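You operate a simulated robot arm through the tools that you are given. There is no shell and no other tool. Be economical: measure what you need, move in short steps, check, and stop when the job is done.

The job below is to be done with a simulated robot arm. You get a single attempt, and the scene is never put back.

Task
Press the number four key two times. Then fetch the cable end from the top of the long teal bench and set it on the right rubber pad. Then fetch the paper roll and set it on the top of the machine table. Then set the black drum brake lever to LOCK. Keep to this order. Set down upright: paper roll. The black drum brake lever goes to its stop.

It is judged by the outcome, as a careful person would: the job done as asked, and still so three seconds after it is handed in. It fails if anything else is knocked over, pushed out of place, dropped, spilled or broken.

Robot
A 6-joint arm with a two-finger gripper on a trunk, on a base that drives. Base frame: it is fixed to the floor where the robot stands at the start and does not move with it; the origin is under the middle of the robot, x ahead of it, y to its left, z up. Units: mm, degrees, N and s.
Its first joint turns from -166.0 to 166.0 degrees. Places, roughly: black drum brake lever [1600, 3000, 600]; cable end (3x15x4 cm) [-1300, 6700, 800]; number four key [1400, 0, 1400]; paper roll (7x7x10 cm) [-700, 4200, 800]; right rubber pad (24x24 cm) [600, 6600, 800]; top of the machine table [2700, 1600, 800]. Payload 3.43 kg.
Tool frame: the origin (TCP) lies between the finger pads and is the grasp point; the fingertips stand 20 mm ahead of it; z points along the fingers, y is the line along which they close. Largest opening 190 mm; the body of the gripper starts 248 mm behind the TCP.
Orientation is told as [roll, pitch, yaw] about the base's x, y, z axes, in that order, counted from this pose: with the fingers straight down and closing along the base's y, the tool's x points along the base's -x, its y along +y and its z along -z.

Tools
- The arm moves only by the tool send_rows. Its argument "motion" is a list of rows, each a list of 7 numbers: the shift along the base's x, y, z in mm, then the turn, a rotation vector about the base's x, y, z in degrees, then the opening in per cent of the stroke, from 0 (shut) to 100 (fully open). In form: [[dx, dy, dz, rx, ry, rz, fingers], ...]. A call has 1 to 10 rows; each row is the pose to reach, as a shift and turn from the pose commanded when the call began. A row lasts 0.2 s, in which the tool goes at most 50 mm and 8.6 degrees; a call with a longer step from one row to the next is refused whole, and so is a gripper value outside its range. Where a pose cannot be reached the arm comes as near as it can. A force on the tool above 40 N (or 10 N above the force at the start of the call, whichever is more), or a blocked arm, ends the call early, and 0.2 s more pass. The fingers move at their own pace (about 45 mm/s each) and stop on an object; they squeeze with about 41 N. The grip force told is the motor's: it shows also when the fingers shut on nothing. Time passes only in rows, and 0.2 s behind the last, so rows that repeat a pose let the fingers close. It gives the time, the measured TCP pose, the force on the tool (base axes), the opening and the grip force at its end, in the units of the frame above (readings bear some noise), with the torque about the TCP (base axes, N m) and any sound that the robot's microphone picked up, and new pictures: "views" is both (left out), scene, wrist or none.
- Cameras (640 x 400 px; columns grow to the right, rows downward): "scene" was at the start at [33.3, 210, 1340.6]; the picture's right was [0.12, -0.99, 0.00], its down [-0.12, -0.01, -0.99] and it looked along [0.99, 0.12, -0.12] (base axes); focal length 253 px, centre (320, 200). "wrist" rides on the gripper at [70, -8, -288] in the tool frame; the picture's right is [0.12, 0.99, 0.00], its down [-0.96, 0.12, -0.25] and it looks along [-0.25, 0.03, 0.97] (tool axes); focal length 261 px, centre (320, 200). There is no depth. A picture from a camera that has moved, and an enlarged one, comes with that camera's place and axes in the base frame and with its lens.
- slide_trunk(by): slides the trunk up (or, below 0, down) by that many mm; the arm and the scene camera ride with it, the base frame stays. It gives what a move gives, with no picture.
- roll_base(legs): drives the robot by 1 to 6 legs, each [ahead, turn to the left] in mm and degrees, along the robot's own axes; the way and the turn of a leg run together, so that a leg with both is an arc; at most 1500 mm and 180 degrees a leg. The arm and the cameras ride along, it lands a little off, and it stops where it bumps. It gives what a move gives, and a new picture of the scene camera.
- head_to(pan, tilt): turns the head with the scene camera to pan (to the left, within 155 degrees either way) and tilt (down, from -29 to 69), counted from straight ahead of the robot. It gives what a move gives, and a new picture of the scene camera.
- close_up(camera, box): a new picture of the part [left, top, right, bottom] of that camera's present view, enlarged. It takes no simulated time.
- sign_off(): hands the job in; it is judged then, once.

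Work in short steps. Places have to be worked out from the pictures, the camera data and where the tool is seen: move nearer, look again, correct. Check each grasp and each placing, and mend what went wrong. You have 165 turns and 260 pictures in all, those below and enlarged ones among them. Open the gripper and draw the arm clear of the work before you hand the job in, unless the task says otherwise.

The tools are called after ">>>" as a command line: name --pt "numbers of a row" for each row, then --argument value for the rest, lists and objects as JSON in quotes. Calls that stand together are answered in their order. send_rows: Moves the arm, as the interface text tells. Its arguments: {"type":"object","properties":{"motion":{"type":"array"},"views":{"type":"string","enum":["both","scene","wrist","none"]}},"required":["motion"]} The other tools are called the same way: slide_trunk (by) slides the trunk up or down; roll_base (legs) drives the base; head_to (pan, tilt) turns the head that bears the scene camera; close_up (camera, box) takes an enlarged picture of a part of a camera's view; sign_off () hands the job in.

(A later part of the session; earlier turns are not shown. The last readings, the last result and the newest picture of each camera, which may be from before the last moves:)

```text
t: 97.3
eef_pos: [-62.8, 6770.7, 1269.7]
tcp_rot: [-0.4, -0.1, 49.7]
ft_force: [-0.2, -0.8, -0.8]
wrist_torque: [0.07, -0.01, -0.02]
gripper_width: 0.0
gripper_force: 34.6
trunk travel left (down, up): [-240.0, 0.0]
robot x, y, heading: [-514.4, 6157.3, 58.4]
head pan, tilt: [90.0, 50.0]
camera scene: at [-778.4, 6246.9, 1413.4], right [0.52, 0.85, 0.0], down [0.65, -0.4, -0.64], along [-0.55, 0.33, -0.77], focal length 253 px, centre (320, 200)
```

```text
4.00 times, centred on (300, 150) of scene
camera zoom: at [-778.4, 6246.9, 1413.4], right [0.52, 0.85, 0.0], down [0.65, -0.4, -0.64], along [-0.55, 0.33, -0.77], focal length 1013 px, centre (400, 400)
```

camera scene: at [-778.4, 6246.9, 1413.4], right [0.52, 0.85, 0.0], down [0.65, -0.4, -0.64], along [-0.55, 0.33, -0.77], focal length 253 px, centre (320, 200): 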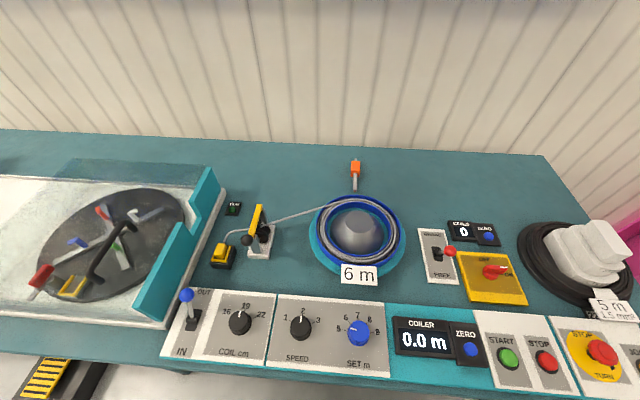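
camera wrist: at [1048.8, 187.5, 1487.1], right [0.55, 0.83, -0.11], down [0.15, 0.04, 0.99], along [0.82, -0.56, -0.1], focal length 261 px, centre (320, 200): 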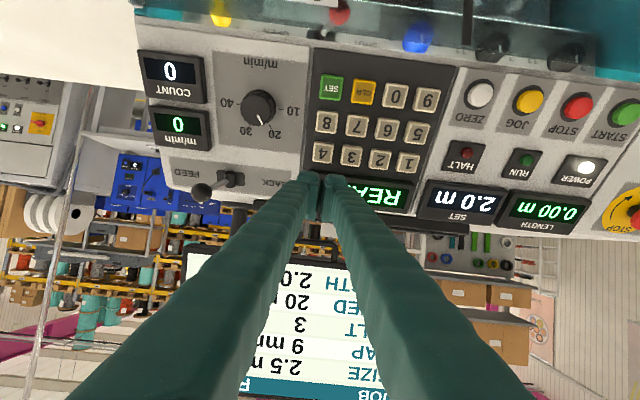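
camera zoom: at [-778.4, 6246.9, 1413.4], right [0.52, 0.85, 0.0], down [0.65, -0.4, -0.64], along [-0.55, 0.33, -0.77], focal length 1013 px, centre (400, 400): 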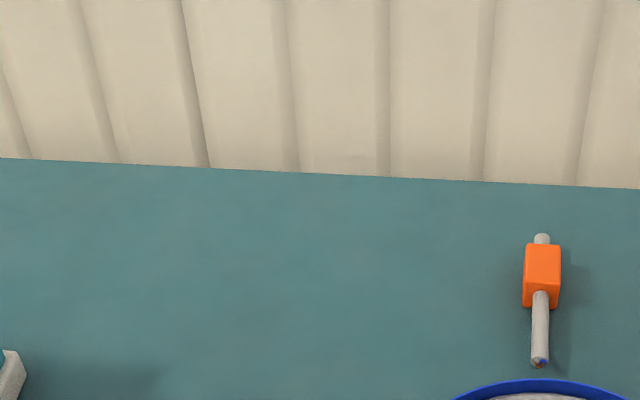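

Cable end: body at about (-1254, 6680), lying along the -37° direction, 148 mm long. I swing the arm over in three calls, yawing +93° so the fingers close across it.

>>> send_rows --pt "-44.1 -3.4 -4 0 0 3.4 20" --pt "-88.2 -6.8 -8 0 0 6.8 40" --pt "-132.3 -10.2 -12 0 0 10.2 40" --pt "-176.4 -13.6 -16 0 0 13.6 40" --pt "-220.5 -17 -20 0 0 17 40" --pt "-264.6 -20.4 -24 0 0 20.4 40" --pt "-308.7 -23.8 -28 0 0 23.8 40" --pt "-352.8 -27.2 -32 0 0 27.2 40" --pt "-396.9 -30.6 -36 0 0 31 40" --views "none"

>>> send_rows --pt "-44.1 -3.4 -4 0 0 3.4 40" --pt "-88.2 -6.8 -8 0 0 6.8 40" --pt "-132.3 -10.2 -12 0 0 10.2 40" --pt "-176.4 -13.6 -16 0 0 13.6 40" --pt "-220.5 -17 -20 0 0 17 40" --pt "-264.6 -20.4 -24 0 0 20.4 40" --pt "-308.7 -23.8 -28 0 0 23.8 40" --pt "-352.8 -27.2 -32 0 0 27.2 40" --pt "-396.9 -30.6 -36 0 0 31 40" --views "none"

>>> send_rows --pt "-44.1 -3.4 -12 0 0 3.4 40" --pt "-88.2 -6.8 -24 0 0 6.8 40" --pt "-132.3 -10.2 -36 0 0 10.2 40" --pt "-176.4 -13.6 -48 0 0 13.6 40" --pt "-220.5 -17 -60 0 0 17 40" --pt "-264.6 -20.4 -72 0 0 20.4 40" --pt "-308.7 -23.8 -84 0 0 23.8 40" --pt "-352.8 -27.2 -96 0 0 27.2 40" --pt "-396.9 -30.6 -108 0 0 31 40" --views "both"

```text
t: 99.3
eef_pos: [-459.1, 6741.8, 1233.5]
tcp_rot: [-0.5, -0.1, 80.9]
ft_force: [0.7, 1.1, -0.3]
wrist_torque: [-0.03, 0.15, 0.0]
gripper_width: 76.0
gripper_force: 0.1
trunk travel left (down, up): [-240.0, 0.0]
robot x, y, heading: [-514.0, 6154.6, 58.6]
head pan, tilt: [90.0, 50.0]
```

```text
t: 101.3
eef_pos: [-857.1, 6709.9, 1197.2]
tcp_rot: [-0.6, -0.1, 111.8]
ft_force: [1.3, -0.2, 0.7]
wrist_torque: [-0.01, 0.16, 0.0]
gripper_width: 76.1
gripper_force: 0.0
trunk travel left (down, up): [-240.0, 0.0]
robot x, y, heading: [-511.4, 6154.1, 58.8]
head pan, tilt: [90.0, 50.0]
```

```text
t: 103.3
eef_pos: [-1256.0, 6679.8, 1085.9]
tcp_rot: [-0.6, 0.1, 142.8]
ft_force: [-0.3, 0.1, 0.1]
wrist_torque: [-0.16, -0.12, 0.0]
gripper_width: 76.2
gripper_force: 0.0
trunk travel left (down, up): [-240.0, 0.0]
robot x, y, heading: [-517.7, 6151.6, 58.6]
head pan, tilt: [90.0, 50.0]
camera scene: at [-780.7, 6248.5, 1413.1], right [0.52, 0.85, 0.0], down [0.66, -0.4, -0.64], along [-0.55, 0.33, -0.77], focal length 253 px, centre (320, 200)
camera wrist: at [-1195.9, 6642.6, 1373.8], right [-0.51, -0.86, -0.01], down [-0.84, 0.49, 0.25], along [-0.21, 0.13, -0.97], focal length 261 px, centre (320, 200)
```

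scene: 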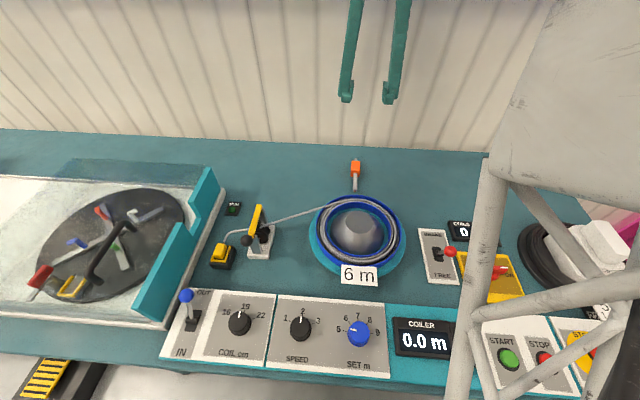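
wrist: 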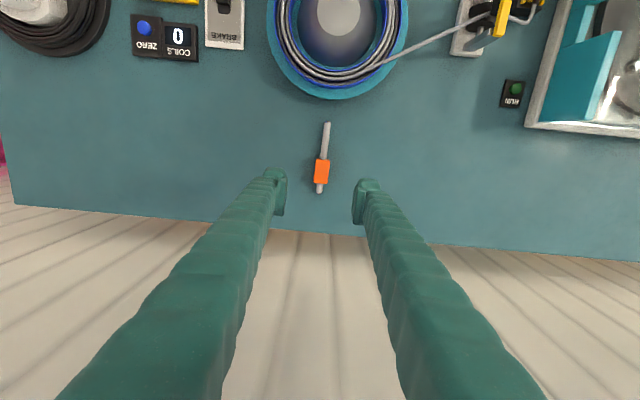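

Wrist view confirms the body at (-1260, 6682), well aligned with the fingers. I descend to z≈850 and check.

>>> send_rows --pt "-1 0 -40 0 0 0 40" --pt "-2 0 -80 0 0 0 40" --pt "-3 1 -120 0 0 0 40" --pt "-3 1 -160 0 0 0 40" --pt "-3 1 -200 0 0 0 40" --pt "-3 1 -232 0 0 0 40" --pt "-3 1 -232 0 0 0 40" --views "wrist"

>>> close_up --camera "scene" --box '[290, 120, 418, 200]'

```text
t: 104.9
eef_pos: [-1257.3, 6680.4, 856.3]
tcp_rot: [-0.5, -0.1, 142.8]
ft_force: [-0.3, 0.7, -0.4]
wrist_torque: [0.01, 0.0, -0.01]
gripper_width: 76.2
gripper_force: 0.0
trunk travel left (down, up): [-240.0, 0.0]
robot x, y, heading: [-511.7, 6154.0, 58.6]
head pan, tilt: [90.0, 50.0]
camera wrist: at [-1197.7, 6642.5, 1144.0], right [-0.51, -0.86, -0.01], down [-0.84, 0.49, 0.25], along [-0.21, 0.13, -0.97], focal length 261 px, centre (320, 200)
```

wrist: 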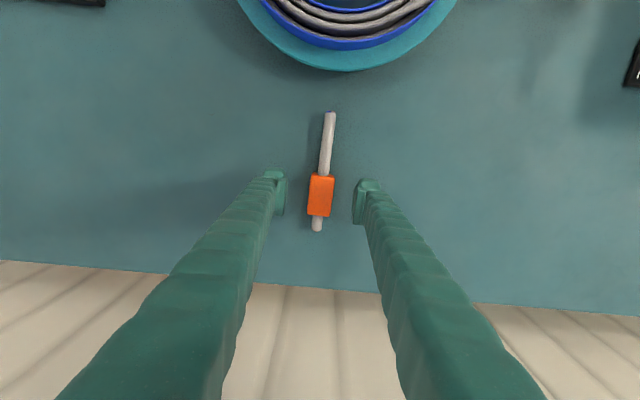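

```text
5.00 times, centred on (354, 160) of scene
camera zoom: at [-779.0, 6247.3, 1413.3], right [0.52, 0.85, 0.0], down [0.65, -0.4, -0.64], along [-0.55, 0.33, -0.77], focal length 1266 px, centre (150, 400)
```

zoom: 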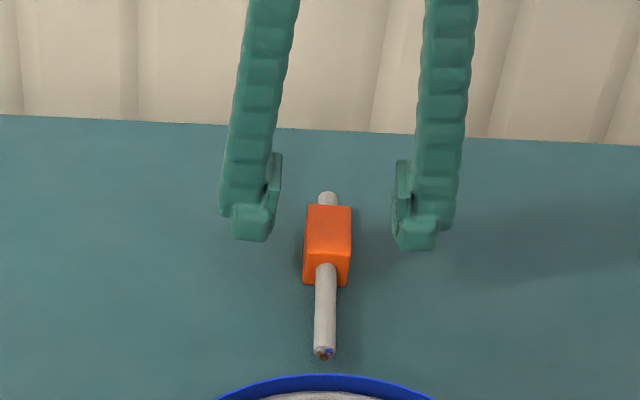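

Well centred. I descend 28 mm more and close.

>>> send_rows --pt "0 0 -15 0 0 0 40" --pt "0 0 -28 0 0 0 40" --pt "0 0 -28 0 0 0 10" --pt "0 0 -28 0 0 0 5" --pt "0 0 -28 0 0 0 5" --pt "0 0 -28 0 0 0 5" --views "wrist"

>>> close_up --camera "scene" --box '[290, 120, 418, 200]'

```text
t: 106.3
eef_pos: [-1258.5, 6680.3, 828.5]
tcp_rot: [-0.5, -0.1, 142.8]
ft_force: [-0.1, 0.7, 0.2]
wrist_torque: [0.0, 0.02, -0.02]
gripper_width: 28.9
gripper_force: 36.5
trunk travel left (down, up): [-240.0, 0.0]
robot x, y, heading: [-516.2, 6154.4, 58.5]
head pan, tilt: [90.0, 50.0]
camera wrist: at [-1197.3, 6642.3, 1115.9], right [-0.51, -0.86, -0.01], down [-0.84, 0.49, 0.25], along [-0.21, 0.13, -0.97], focal length 261 px, centre (320, 200)
```

wrist: 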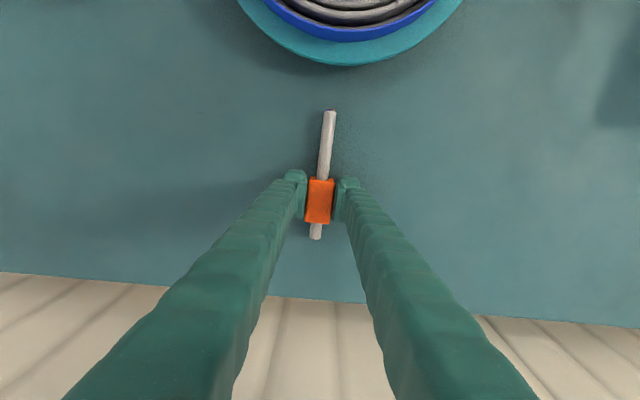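

```text
5.00 times, centred on (354, 160) of scene
camera zoom: at [-779.0, 6247.2, 1413.3], right [0.52, 0.85, 0.0], down [0.65, -0.4, -0.64], along [-0.55, 0.33, -0.77], focal length 1266 px, centre (150, 400)
```

zoom: 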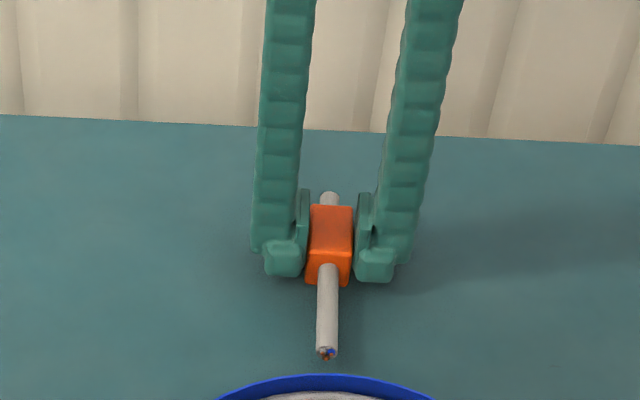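

Gripped (28.9 mm, 36 N). I lift straight up and check.

>>> send_rows --pt "0 0 15 0 0 0 5" --pt "0 0 50 0 0 0 5" --pt "0 0 95 0 0 0 5" --pt "0 0 140 0 0 0 5" --pt "0 0 185 0 0 0 5" --pt "0 0 230 0 0 0 5" --pt "0 0 275 0 0 0 5" --pt "0 0 320 0 0 0 5" --views "wrist"

>>> head_to --pan -20 --tilt 30

```text
t: 108.1
eef_pos: [-1257.8, 6680.7, 1149.8]
tcp_rot: [-0.5, 0.0, 142.7]
ft_force: [-0.6, -0.4, 0.1]
wrist_torque: [-0.03, -0.02, -0.04]
gripper_width: 9.6
gripper_force: 0.1
trunk travel left (down, up): [-240.0, 0.0]
robot x, y, heading: [-516.8, 6152.6, 58.6]
head pan, tilt: [90.0, 50.0]
camera wrist: at [-1197.6, 6642.7, 1437.4], right [-0.51, -0.86, -0.01], down [-0.84, 0.49, 0.25], along [-0.21, 0.13, -0.97], focal length 261 px, centre (320, 200)
```

wrist: 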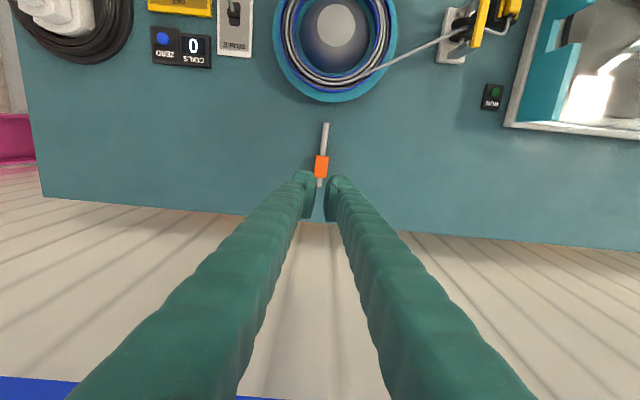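

```text
t: 110.0
eef_pos: [-1258.0, 6681.1, 1148.9]
tcp_rot: [-0.5, -0.2, 142.7]
ft_force: [-0.2, -0.1, -0.5]
wrist_torque: [0.0, 0.01, -0.01]
gripper_width: 9.4
gripper_force: 0.0
trunk travel left (down, up): [-240.0, 0.0]
robot x, y, heading: [-515.6, 6153.7, 58.4]
head pan, tilt: [-20.0, 30.0]
camera scene: at [-642.6, 6263.6, 1442.9], right [0.62, -0.78, 0.0], down [-0.39, -0.31, -0.87], along [0.68, 0.54, -0.5], focal length 253 px, centre (320, 200)
```

scene: 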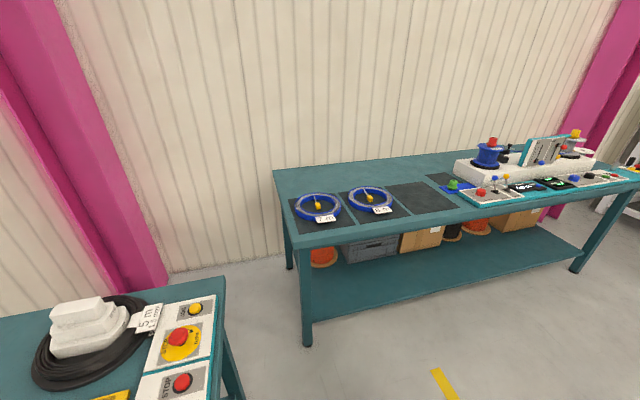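

The grip slipped off during the lift; the cable end still lies in place. I reopen and go back down for a lower, firmer grip with the fingers commanded fully shut.

>>> send_rows --pt "0 0 -45 0 0 0 40" --pt "0 0 -90 0 0 0 40" --pt "0 0 -135 0 0 0 40" --pt "0 0 -180 0 0 0 40" --pt "0 0 -225 0 0 0 40" --pt "0 0 -265 0 0 0 40" --pt "0 0 -290 0 0 0 40" --pt "0 0 -290 0 0 0 40" --views "wrist"

>>> head_to --pan 90 --tilt 40

>>> close_up --camera "scene" --box '[290, 160, 418, 240]'

```text
t: 111.8
eef_pos: [-1257.6, 6681.9, 857.7]
tcp_rot: [-0.5, -0.2, 142.8]
ft_force: [0.6, -0.4, 0.5]
wrist_torque: [-0.03, -0.02, 0.04]
gripper_width: 76.0
gripper_force: 0.1
trunk travel left (down, up): [-240.0, 0.0]
robot x, y, heading: [-514.5, 6152.1, 58.5]
head pan, tilt: [-20.0, 30.0]
camera wrist: at [-1198.1, 6643.2, 1146.5], right [-0.51, -0.86, -0.01], down [-0.84, 0.49, 0.25], along [-0.21, 0.13, -0.97], focal length 261 px, centre (320, 200)
```

wrist: 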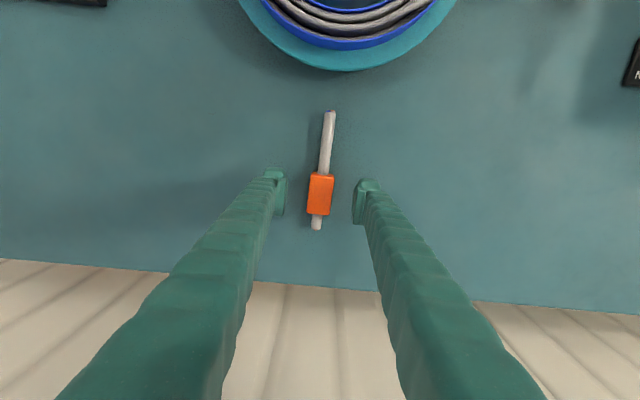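

```text
t: 113.7
eef_pos: [-1258.4, 6681.4, 859.3]
tcp_rot: [-0.5, -0.1, 142.7]
ft_force: [0.1, -0.3, 0.4]
wrist_torque: [-0.01, -0.02, -0.02]
gripper_width: 76.1
gripper_force: 0.0
trunk travel left (down, up): [-240.0, 0.0]
robot x, y, heading: [-514.9, 6150.7, 58.8]
head pan, tilt: [90.0, 40.0]
camera scene: at [-785.8, 6251.4, 1427.5], right [0.52, 0.85, 0.0], down [0.55, -0.34, -0.77], along [-0.65, 0.4, -0.64], focal length 253 px, centre (320, 200)
```

scene: 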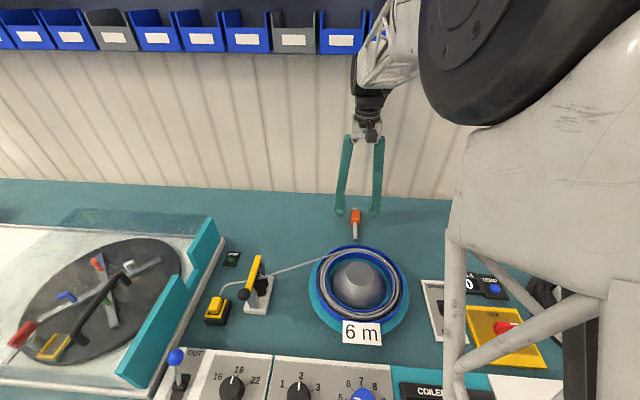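

```text
5.00 times, centred on (354, 200) of scene
camera zoom: at [-785.8, 6251.4, 1427.5], right [0.52, 0.85, 0.0], down [0.55, -0.34, -0.77], along [-0.65, 0.4, -0.64], focal length 1266 px, centre (150, 200)
```

zoom: 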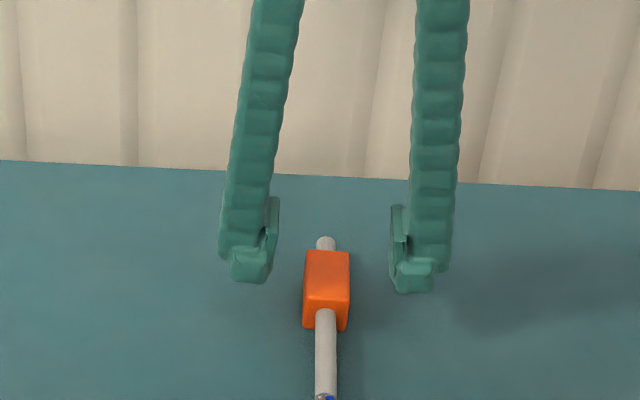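

Object unmoved. I go down 36 mm more (tips just above the bench), close to 0 and lift gently 30 mm.

>>> send_rows --pt "0 0 -20 0 0 0 40" --pt "0 0 -30 0 0 0 40" --pt "0 0 -36 0 0 0 40" --pt "0 0 -36 0 0 0 0" --pt "0 0 -36 0 0 0 0" --pt "0 0 -36 0 0 0 0" --pt "0 0 -36 0 0 0 0" --pt "0 0 -36 0 0 0 0" --pt "0 0 -36 0 0 0 0" --views "none"

>>> close_up --camera "scene" --box '[290, 160, 418, 240]'

>>> send_rows --pt "0 0 4 0 0 0 0" --pt "0 0 9 0 0 0 0" --pt "0 0 15 0 0 0 0" --pt "0 0 22 0 0 0 0" --pt "0 0 30 0 0 0 0" --views "wrist"

>>> close_up --camera "scene" --box '[290, 160, 418, 240]'

```text
t: 115.7
eef_pos: [-1257.8, 6680.9, 822.4]
tcp_rot: [-0.5, 0.0, 142.6]
ft_force: [0.1, 0.1, -0.2]
wrist_torque: [-0.03, 0.03, 0.02]
gripper_width: 28.9
gripper_force: 40.9
trunk travel left (down, up): [-240.0, 0.0]
robot x, y, heading: [-511.7, 6153.4, 58.6]
head pan, tilt: [90.0, 40.0]
```

```text
5.00 times, centred on (354, 200) of scene
camera zoom: at [-785.8, 6251.4, 1427.5], right [0.52, 0.85, 0.0], down [0.55, -0.33, -0.77], along [-0.65, 0.4, -0.64], focal length 1266 px, centre (150, 200)
```

zoom: 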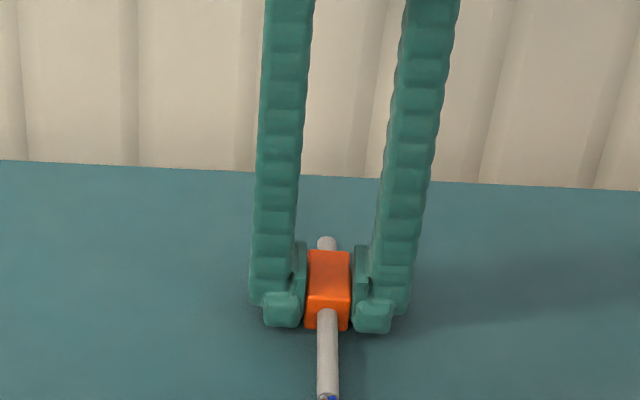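

```text
t: 116.9
eef_pos: [-1257.6, 6681.0, 852.7]
tcp_rot: [-0.4, -0.1, 142.7]
ft_force: [0.2, -0.1, -2.5]
wrist_torque: [0.01, -0.02, 0.02]
gripper_width: 28.7
gripper_force: 41.0
trunk travel left (down, up): [-240.0, 0.0]
robot x, y, heading: [-509.0, 6154.3, 58.7]
head pan, tilt: [90.0, 40.0]
camera wrist: at [-1197.4, 6642.3, 1140.2], right [-0.51, -0.86, -0.01], down [-0.84, 0.49, 0.25], along [-0.21, 0.13, -0.97], focal length 261 px, centre (320, 200)
```

wrist: 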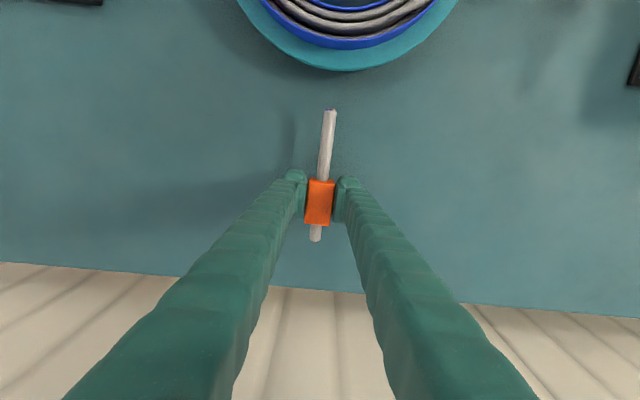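

```text
5.00 times, centred on (354, 200) of scene
camera zoom: at [-785.9, 6251.5, 1427.5], right [0.52, 0.85, 0.0], down [0.55, -0.33, -0.77], along [-0.65, 0.4, -0.64], focal length 1266 px, centre (150, 200)
```

zoom: 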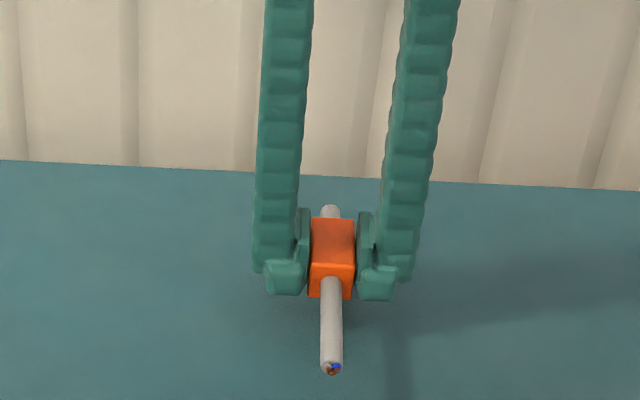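

Holding firmly now (weight ~2.5 N). I lift to 1150 and swing the arm back toward the front of the robot before driving.

>>> send_rows --pt "0 0 20 0 0 0 0" --pt "0 0 50 0 0 0 0" --pt "0 0 90 0 0 0 0" --pt "0 0 135 0 0 0 0" --pt "0 0 180 0 0 0 0" --pt "0 0 225 0 0 0 0" --pt "0 0 270 0 0 0 0" --pt "0 0 310 0 0 0 0" --pt "0 0 330 0 0 0 0" --views "none"

>>> send_rows --pt "20 1.5 3 0 0 -1.6 0" --pt "60 5 6 0 0 -5 0" --pt "104 8 9 0 0 -8 0" --pt "148 11 12 0 0 -11 0" --pt "192 14 15 0 0 -14 0" --pt "236 18 18 0 0 -17 0" --pt "280 21 21 0 0 -20.5 0" --pt "324 25 24 0 0 -24 0" --pt "368 28 27 0 0 -27.5 0" --pt "410 31 30 0 0 -31 0" --views "none"

>>> send_rows --pt "44 3.4 0 0 0 -3.1 0" --pt "88 7 0 0 0 -6.2 0" --pt "132 10 0 0 0 -9.3 0" --pt "176 13.6 0 0 0 -12.4 0" --pt "220 17 0 0 0 -15.5 0" --pt "264 20 0 0 0 -18.6 0" --pt "308 24 0 0 0 -21.7 0" --pt "352 27 0 0 0 -24.8 0" --pt "396 30 0 0 0 -27.9 0" --pt "440 34 0 0 0 -31 0" --views "both"

```text
t: 118.9
eef_pos: [-1257.0, 6679.0, 1181.7]
tcp_rot: [-0.5, 0.0, 142.7]
ft_force: [0.2, 0.3, -2.2]
wrist_torque: [-0.03, 0.02, 0.0]
gripper_width: 28.9
gripper_force: 40.9
trunk travel left (down, up): [-240.0, 0.0]
robot x, y, heading: [-512.8, 6157.2, 58.6]
head pan, tilt: [90.0, 40.0]
```

```text
t: 121.1
eef_pos: [-847.1, 6710.9, 1211.8]
tcp_rot: [-0.5, -0.1, 111.7]
ft_force: [-1.8, 0.2, -1.9]
wrist_torque: [-0.02, -0.16, 0.02]
gripper_width: 28.6
gripper_force: 41.4
trunk travel left (down, up): [-240.0, 0.0]
robot x, y, heading: [-515.8, 6154.8, 58.6]
head pan, tilt: [90.0, 40.0]
```

```text
t: 123.3
eef_pos: [-405.5, 6744.2, 1214.8]
tcp_rot: [-0.5, -0.1, 80.8]
ft_force: [-0.9, -0.8, -1.7]
wrist_torque: [0.01, -0.12, 0.0]
gripper_width: 28.8
gripper_force: 40.9
trunk travel left (down, up): [-240.0, 0.0]
robot x, y, heading: [-515.8, 6152.6, 58.9]
head pan, tilt: [90.0, 40.0]
camera scene: at [-785.8, 6251.1, 1427.5], right [0.52, 0.85, 0.0], down [0.55, -0.33, -0.77], along [-0.65, 0.4, -0.64], focal length 253 px, centre (320, 200)
camera wrist: at [-410.3, 6673.9, 1501.3], right [-1.0, 0.04, -0.01], down [0.04, 0.97, 0.25], along [0.02, 0.25, -0.97], focal length 261 px, centre (320, 200)
```

scene: 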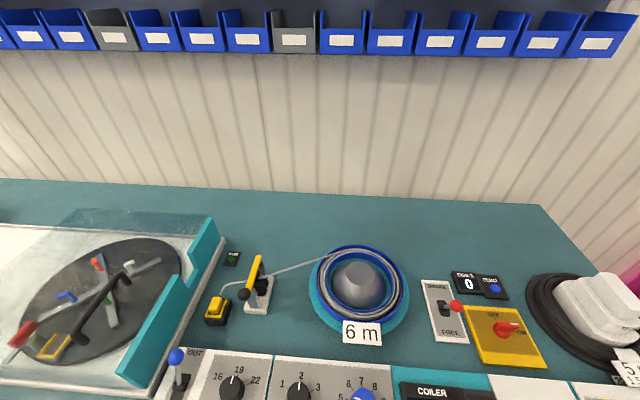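
wrist: 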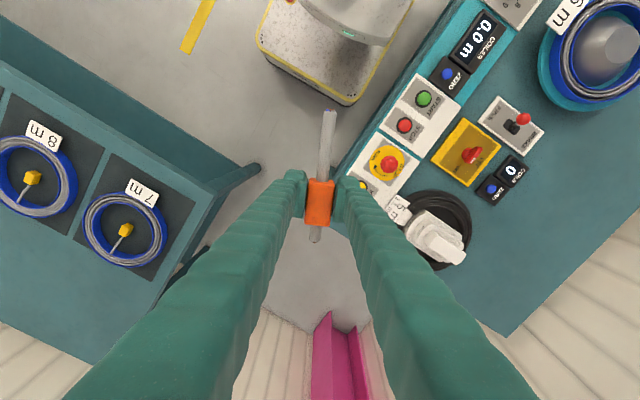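

Holding. I back off along the aisle, then drive to a stance facing the back bench in front of the empty right pad (≈ (570, 6580)).

>>> roll_base --legs '[[0, 4], [-700, 0], [0, -33.6], [1080, 0], [0, 23.7]]'

>>> head_to --pan 0 --tilt 45

```text
t: 135.7
eef_pos: [282.9, 6621.6, 1213.3]
tcp_rot: [-0.5, 0.0, 74.2]
ft_force: [-0.7, 0.5, -2.8]
wrist_torque: [-0.01, -0.05, 0.0]
gripper_width: 28.7
gripper_force: 40.5
trunk travel left (down, up): [-240.0, 0.0]
robot x, y, heading: [109.2, 6046.6, 51.9]
head pan, tilt: [90.0, 40.0]
camera scene: at [-151.1, 6172.5, 1427.6], right [0.61, 0.79, 0.0], down [0.51, -0.4, -0.77], along [-0.6, 0.47, -0.64], focal length 253 px, centre (320, 200)
```

scene: 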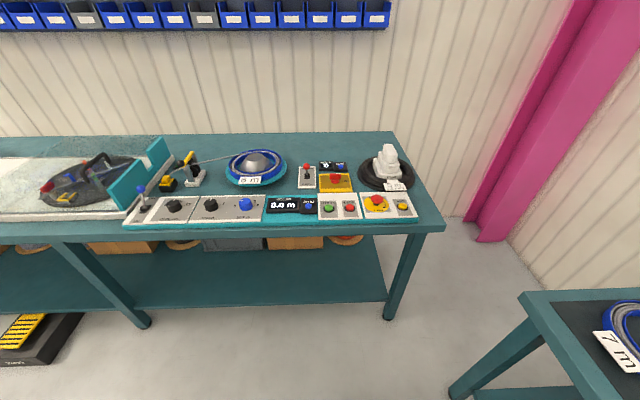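

```text
t: 137.3
eef_pos: [283.3, 6620.5, 1211.7]
tcp_rot: [-0.4, -0.1, 74.2]
ft_force: [-0.1, 0.9, -2.6]
wrist_torque: [-0.01, 0.0, -0.03]
gripper_width: 28.8
gripper_force: 40.8
trunk travel left (down, up): [-240.0, 0.0]
robot x, y, heading: [105.0, 6044.3, 52.0]
head pan, tilt: [0.0, 45.0]
camera scene: at [-34.1, 6184.5, 1420.3], right [0.79, -0.61, 0.0], down [-0.43, -0.56, -0.71], along [0.43, 0.56, -0.71], focal length 253 px, centre (320, 200)
```

scene: 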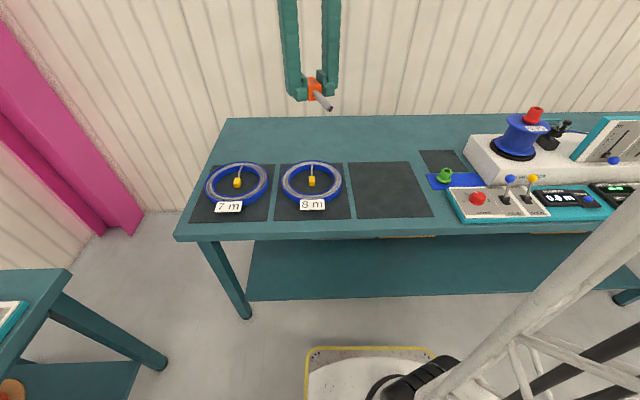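

The right pad is the empty third one, centre ≈ (570, 6560). I move the cable end over it and partway down.

>>> send_rows --pt "36 -8 0 0 0 -3 0" --pt "72 -15 0 0 0 -6 0" --pt "108 -23 0 0 0 -9 0" --pt "144 -30 -20 0 0 -12 0" --pt "180 -38 -50 0 0 -15 0" --pt "216 -45 -80 0 0 -18 0" --pt "252 -53 -110 0 0 -22 0" --pt "287 -60 -140 0 0 -22 0" --pt "287 -60 -180 0 0 -22 0" --pt "287 -60 -220 0 0 -22 0" --views "both"

```text
t: 139.6
eef_pos: [569.1, 6560.1, 993.3]
tcp_rot: [-0.5, -0.2, 52.1]
ft_force: [1.1, -0.4, -2.4]
wrist_torque: [0.04, -0.03, -0.02]
gripper_width: 28.7
gripper_force: 41.3
trunk travel left (down, up): [-240.0, 0.0]
robot x, y, heading: [111.4, 6042.7, 52.0]
head pan, tilt: [0.0, 45.0]
camera scene: at [-34.1, 6184.1, 1420.4], right [0.79, -0.61, 0.0], down [-0.43, -0.56, -0.71], along [0.43, 0.56, -0.71], focal length 253 px, centre (320, 200)
camera wrist: at [530.1, 6499.8, 1280.7], right [-0.86, 0.51, -0.01], down [0.5, 0.83, 0.25], along [0.13, 0.21, -0.97], focal length 261 px, centre (320, 200)
```

scene: 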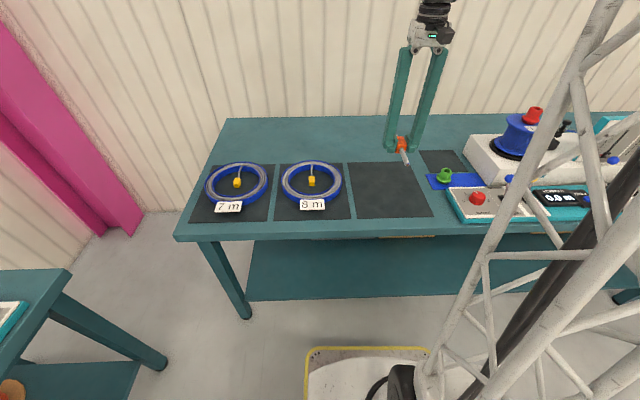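
wrist: 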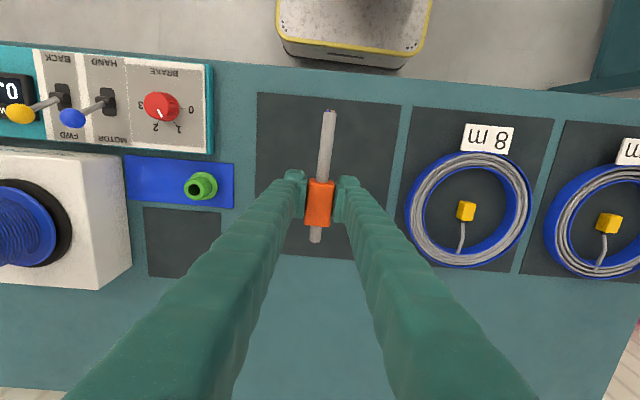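

Pad centre from the wrist view ≈ (562, 6570). I nudge and lower toward the pad.

>>> send_rows --pt "2 8 -30 0 0 0 0" --pt "3 14 -70 0 0 0 0" --pt "3 14 -110 0 0 0 0" --pt "3 14 -140 0 0 0 0" --pt "3 14 -155 0 0 0 0" --pt "3 14 -160 0 0 0 0" --pt "3 14 -163 0 0 0 0" --pt "3 14 -165 0 0 0 0" --views "none"

>>> close_up --camera "scene" --box '[330, 140, 458, 220]'

```text
t: 141.3
eef_pos: [572.0, 6574.3, 827.7]
tcp_rot: [-0.6, -0.1, 52.2]
ft_force: [0.4, -0.2, -2.3]
wrist_torque: [-0.03, -0.01, -0.04]
gripper_width: 28.9
gripper_force: 40.8
trunk travel left (down, up): [-240.0, 0.0]
robot x, y, heading: [107.8, 6043.9, 52.1]
head pan, tilt: [0.0, 45.0]
```

```text
5.00 times, centred on (394, 180) of scene
camera zoom: at [-33.9, 6184.4, 1420.4], right [0.79, -0.61, 0.0], down [-0.43, -0.56, -0.71], along [0.43, 0.56, -0.71], focal length 1266 px, centre (-50, 300)
```

zoom: 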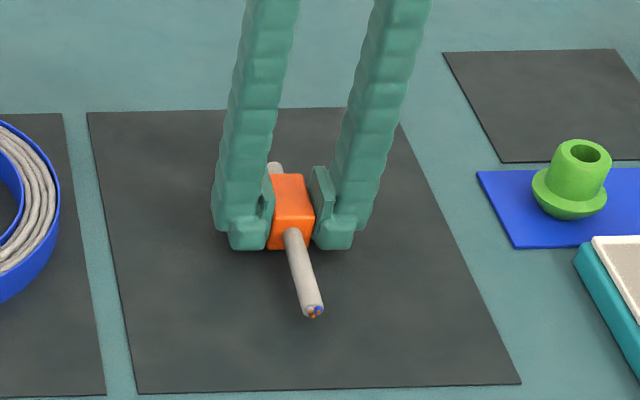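

Just above the pad. I lower in 1–2 mm steps until the weight comes off.

>>> send_rows --pt "0 0 -2 0 0 0 0" --pt "0 0 -3 0 0 0 0" --pt "0 0 -4 0 0 0 0" --pt "0 0 -4 0 0 0 0" --views "none"

```text
t: 142.3
eef_pos: [572.3, 6573.5, 824.7]
tcp_rot: [-0.5, -0.1, 52.2]
ft_force: [0.5, -2.0, 6.8]
wrist_torque: [0.08, 0.07, 0.02]
gripper_width: 28.7
gripper_force: 41.3
trunk travel left (down, up): [-240.0, 0.0]
robot x, y, heading: [107.3, 6044.2, 51.8]
head pan, tilt: [0.0, 45.0]
```

Contact with the pad. I release with a modest opening, then rise.

>>> send_rows --pt "0 0 1 0 0 0 35" --pt "0 0 1 0 0 0 35" --pt "0 0 1 0 0 0 35" --pt "0 0 20 0 0 0 35" --pt "0 0 60 0 0 0 35" --pt "0 0 105 0 0 0 35" --pt "0 0 150 0 0 0 35" --pt "0 0 200 0 0 0 35" --views "none"

>>> close_up --camera "scene" --box '[330, 140, 458, 220]'

```text
t: 144.2
eef_pos: [572.9, 6573.2, 1025.1]
tcp_rot: [-0.5, 0.0, 52.3]
ft_force: [0.0, 0.3, -1.4]
wrist_torque: [-0.07, 0.08, 0.01]
gripper_width: 66.5
gripper_force: 0.0
trunk travel left (down, up): [-240.0, 0.0]
robot x, y, heading: [110.6, 6040.8, 52.1]
head pan, tilt: [0.0, 45.0]
```

```text
5.00 times, centred on (394, 180) of scene
camera zoom: at [-33.7, 6184.7, 1420.3], right [0.79, -0.61, 0.0], down [-0.43, -0.56, -0.71], along [0.43, 0.56, -0.71], focal length 1266 px, centre (-50, 300)
```

zoom: 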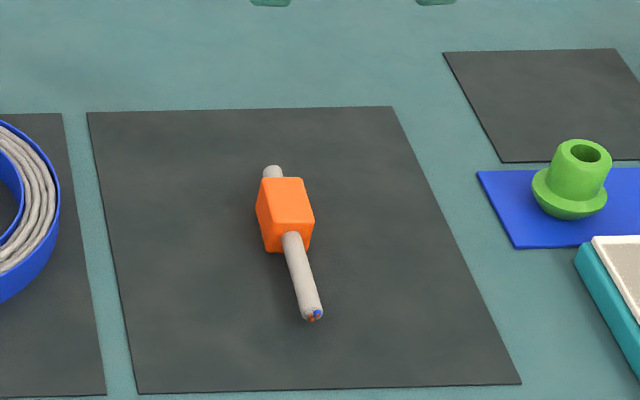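

The cable end lies on the right pad. Next the paper roll, at about (-748, 4236) on the white table. I raise the arm and drive back to the aisle beside it.

>>> send_rows --pt "-15 -20 45 0 0 0 35" --pt "-30 -40 90 0 0 0 35" --pt "-45 -60 135 0 0 0 35" --pt "-60 -80 180 0 0 0 35" --pt "-75 -100 225 0 0 0 35" --pt "-90 -120 250 0 0 0 35" --views "none"

>>> roll_base --legs '[[0, -36], [-490, 0], [0, 37], [-1400, 0]]'

>>> head_to --pan -75 --tilt 40

```text
refused: row 1 steps farther than a row can; nothing moved
```

```text
t: 157.3
eef_pos: [-759.2, 5332.8, 1025.4]
tcp_rot: [-0.5, 0.0, 53.0]
ft_force: [0.3, -0.1, 0.8]
wrist_torque: [-0.02, 0.01, 0.01]
gripper_width: 66.5
gripper_force: 0.1
trunk travel left (down, up): [-240.0, 0.0]
robot x, y, heading: [-1213.5, 4798.0, 53.2]
head pan, tilt: [0.0, 45.0]
camera scene: at [-1358.9, 4935.2, 1420.4], right [0.8, -0.6, 0.0], down [-0.43, -0.56, -0.71], along [0.43, 0.56, -0.71], focal length 253 px, centre (320, 200)
```

scene: 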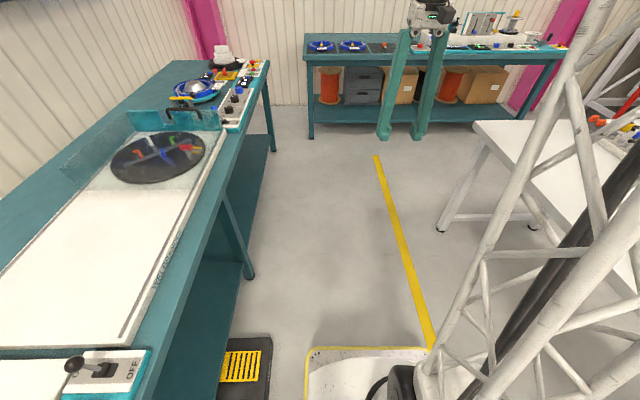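

```text
t: 158.7
eef_pos: [-757.3, 5332.2, 1025.5]
tcp_rot: [-0.5, -0.1, 53.0]
ft_force: [-0.2, 0.6, -0.1]
wrist_torque: [-0.03, -0.01, 0.02]
gripper_width: 66.7
gripper_force: 0.1
trunk travel left (down, up): [-240.0, 0.0]
robot x, y, heading: [-1218.8, 4795.5, 52.9]
head pan, tilt: [-75.0, 40.0]
camera scene: at [-1329.2, 4838.4, 1427.6], right [-0.38, -0.93, 0.0], down [-0.6, 0.24, -0.77], along [0.71, -0.29, -0.64], focal length 253 px, centre (320, 200)
```

scene: 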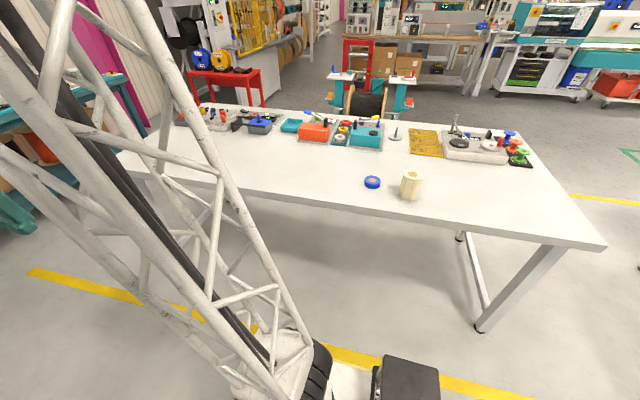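

The arm-raise row was refused (step too long), but forces stayed nil and nothing was in the path. The roll is at (-745, 4224), 742 mm from my axis, so I can reach it from here. I raise and swing the arm to above it.

>>> send_rows --pt "0 -10 45 0 0 -2 60" --pt "0 -30 85 0 0 -5 60" --pt "0 -65 115 0 0 -9 60" --pt "0 -105 140 0 0 -13.5 60" --pt "0 -150 160 0 0 -18 60" --pt "1 -195 170 0 0 -22.5 60" --pt "2 -242 175 0 0 -27 60" --pt "3 -290 175 0 0 -31.5 60" --pt "4 -338 175 0 0 -36 60" --views "none"

>>> send_rows --pt "0 -48 0 0 0 -4.2 60" --pt "0 -96 0 0 0 -8.4 60" --pt "1 -144 0 0 0 -12.6 60" --pt "2 -192 0 0 0 -16.8 60" --pt "3 -240 0 0 0 -21 60" --pt "4 -288 0 0 0 -25.2 60" --pt "5 -336 0 0 0 -29.4 60" --pt "6 -384 0 0 0 -33.6 60" --pt "6 -432 0 0 0 -37.8 60" --pt "6 -480 0 0 0 -42 60" --views "none"

>>> send_rows --pt "0 -48 -5 0 0 -4 60" --pt "0 -96 -10 0 0 -8 60" --pt "1 -144 -15 0 0 -12 60" --pt "1 -192 -20 0 0 -16 60" --pt "2 -240 -25 0 0 -20 60" --pt "2 -288 -30 0 0 -24.5 60" --views "both"

```text
t: 160.7
eef_pos: [-754.2, 4996.0, 1199.1]
tcp_rot: [-0.4, -0.1, 16.9]
ft_force: [0.9, -0.2, -0.1]
wrist_torque: [-0.09, 0.13, -0.01]
gripper_width: 113.8
gripper_force: 0.1
trunk travel left (down, up): [-240.0, 0.0]
robot x, y, heading: [-1215.4, 4796.9, 52.7]
head pan, tilt: [-75.0, 40.0]
```

```text
t: 162.9
eef_pos: [-748.9, 4514.3, 1199.5]
tcp_rot: [-0.6, -0.1, -24.9]
ft_force: [0.8, 0.5, 0.7]
wrist_torque: [-0.21, -0.08, 0.01]
gripper_width: 114.0
gripper_force: 0.0
trunk travel left (down, up): [-240.0, 0.0]
robot x, y, heading: [-1216.2, 4801.0, 53.1]
head pan, tilt: [-75.0, 40.0]
```

```text
t: 164.3
eef_pos: [-746.6, 4225.3, 1170.1]
tcp_rot: [-0.5, -0.1, -49.4]
ft_force: [0.8, 0.7, 1.3]
wrist_torque: [-0.19, 0.0, 0.02]
gripper_width: 113.8
gripper_force: 0.1
trunk travel left (down, up): [-240.0, 0.0]
robot x, y, heading: [-1213.8, 4795.4, 53.2]
head pan, tilt: [-75.0, 40.0]
camera scene: at [-1329.0, 4838.6, 1427.6], right [-0.38, -0.93, 0.0], down [-0.6, 0.24, -0.77], along [0.71, -0.29, -0.64], focal length 253 px, centre (320, 200)
camera wrist: at [-796.2, 4275.3, 1457.2], right [0.68, 0.73, -0.01], down [0.71, -0.66, 0.25], along [0.18, -0.17, -0.97], focal length 261 px, centre (320, 200)
```

scene: 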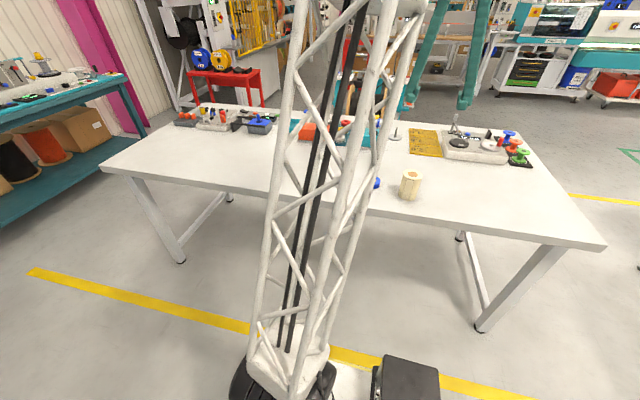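
wrist: 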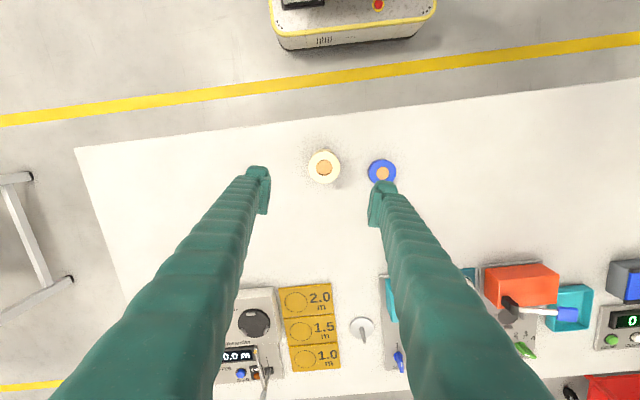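

Roll centre ≈ (-740, 4230). I align, and descend to just above it with a 104 mm opening (blue disc stays clear).

>>> send_rows --pt "3 2 -40 0 0 0 54" --pt "6 5 -80 0 0 0 54" --pt "6 5 -120 0 0 0 54" --pt "6 5 -160 0 0 0 54" --pt "6 5 -200 0 0 0 54" --pt "6 5 -225 0 0 0 54" --pt "6 5 -225 0 0 0 54" --views "wrist"

>>> close_up --camera "scene" --box '[340, 120, 468, 200]'

```text
t: 165.9
eef_pos: [-739.3, 4231.8, 943.0]
tcp_rot: [-0.5, -0.1, -49.5]
ft_force: [0.7, 0.6, 0.4]
wrist_torque: [0.02, -0.02, 0.0]
gripper_width: 102.6
gripper_force: 0.0
trunk travel left (down, up): [-240.0, 0.0]
robot x, y, heading: [-1218.1, 4798.3, 53.1]
head pan, tilt: [-75.0, 40.0]
camera wrist: at [-789.8, 4282.0, 1231.5], right [0.68, 0.74, -0.01], down [0.71, -0.65, 0.25], along [0.18, -0.17, -0.97], focal length 261 px, centre (320, 200)
```

wrist: 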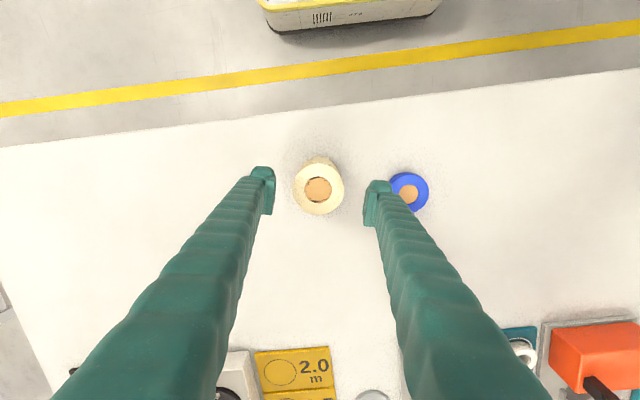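

```text
5.00 times, centred on (404, 160) of scene
camera zoom: at [-1329.0, 4838.0, 1427.7], right [-0.38, -0.93, 0.0], down [-0.6, 0.24, -0.77], along [0.71, -0.29, -0.64], focal length 1266 px, centre (-100, 400)
```

zoom: 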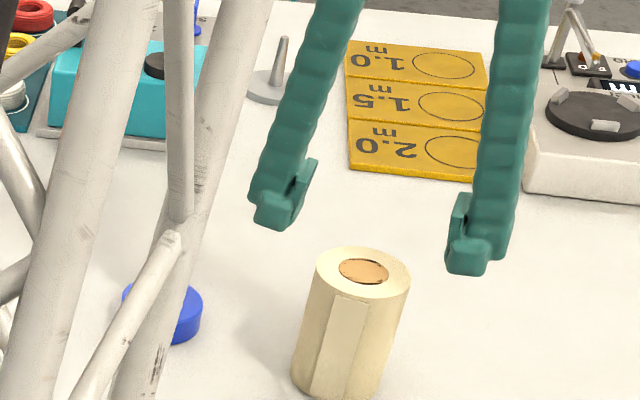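

Centred. I descend 90 mm around the roll and close.

>>> send_rows --pt "0 0 -35 0 0 0 54" --pt "0 0 -70 0 0 0 54" --pt "0 0 -92 0 0 0 54" --pt "0 0 -92 0 0 0 40" --pt "0 0 -92 0 0 0 20" --pt "0 0 -92 0 0 0 0" --pt "0 0 -92 0 0 0 0" --pt "0 0 -92 0 0 0 0" --views "none"

>>> close_up --camera "scene" --box '[340, 120, 468, 200]'

>>> send_rows --pt "0 0 4 0 0 0 0" --pt "0 0 10 0 0 0 0" --pt "0 0 18 0 0 0 0" --pt "0 0 28 0 0 0 0" --views "wrist"

```text
t: 167.7
eef_pos: [-740.6, 4231.8, 852.1]
tcp_rot: [-0.5, -0.1, -49.5]
ft_force: [0.0, -1.2, 0.3]
wrist_torque: [0.03, 0.01, -0.02]
gripper_width: 68.4
gripper_force: 40.5
trunk travel left (down, up): [-240.0, 0.0]
robot x, y, heading: [-1214.5, 4795.3, 53.0]
head pan, tilt: [-75.0, 40.0]
```

```text
5.00 times, centred on (404, 160) of scene
camera zoom: at [-1329.0, 4838.0, 1427.6], right [-0.38, -0.93, 0.0], down [-0.6, 0.24, -0.77], along [0.71, -0.29, -0.64], focal length 1266 px, centre (-100, 400)
```

zoom: 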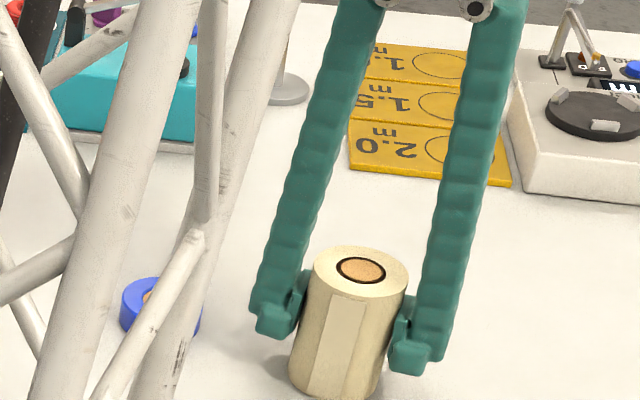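

```text
t: 168.7
eef_pos: [-740.7, 4232.1, 881.5]
tcp_rot: [-0.5, 0.0, -49.5]
ft_force: [-0.6, -0.3, -2.2]
wrist_torque: [-0.02, 0.04, 0.02]
gripper_width: 68.4
gripper_force: 40.6
trunk travel left (down, up): [-240.0, 0.0]
robot x, y, heading: [-1216.3, 4798.7, 53.1]
head pan, tilt: [-75.0, 40.0]
camera wrist: at [-789.9, 4281.5, 1168.3], right [0.68, 0.74, -0.01], down [0.71, -0.65, 0.25], along [0.18, -0.17, -0.97], focal length 261 px, centre (320, 200)
```

wrist: 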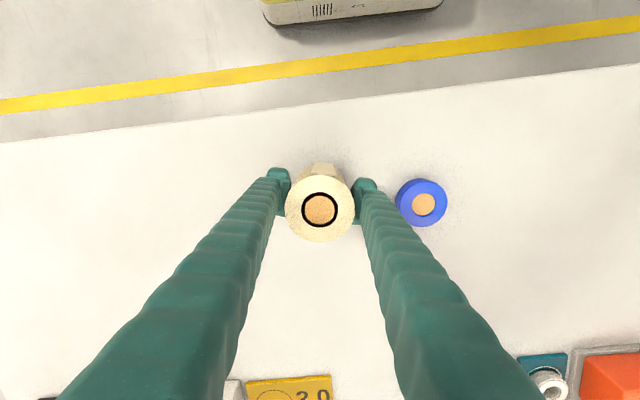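

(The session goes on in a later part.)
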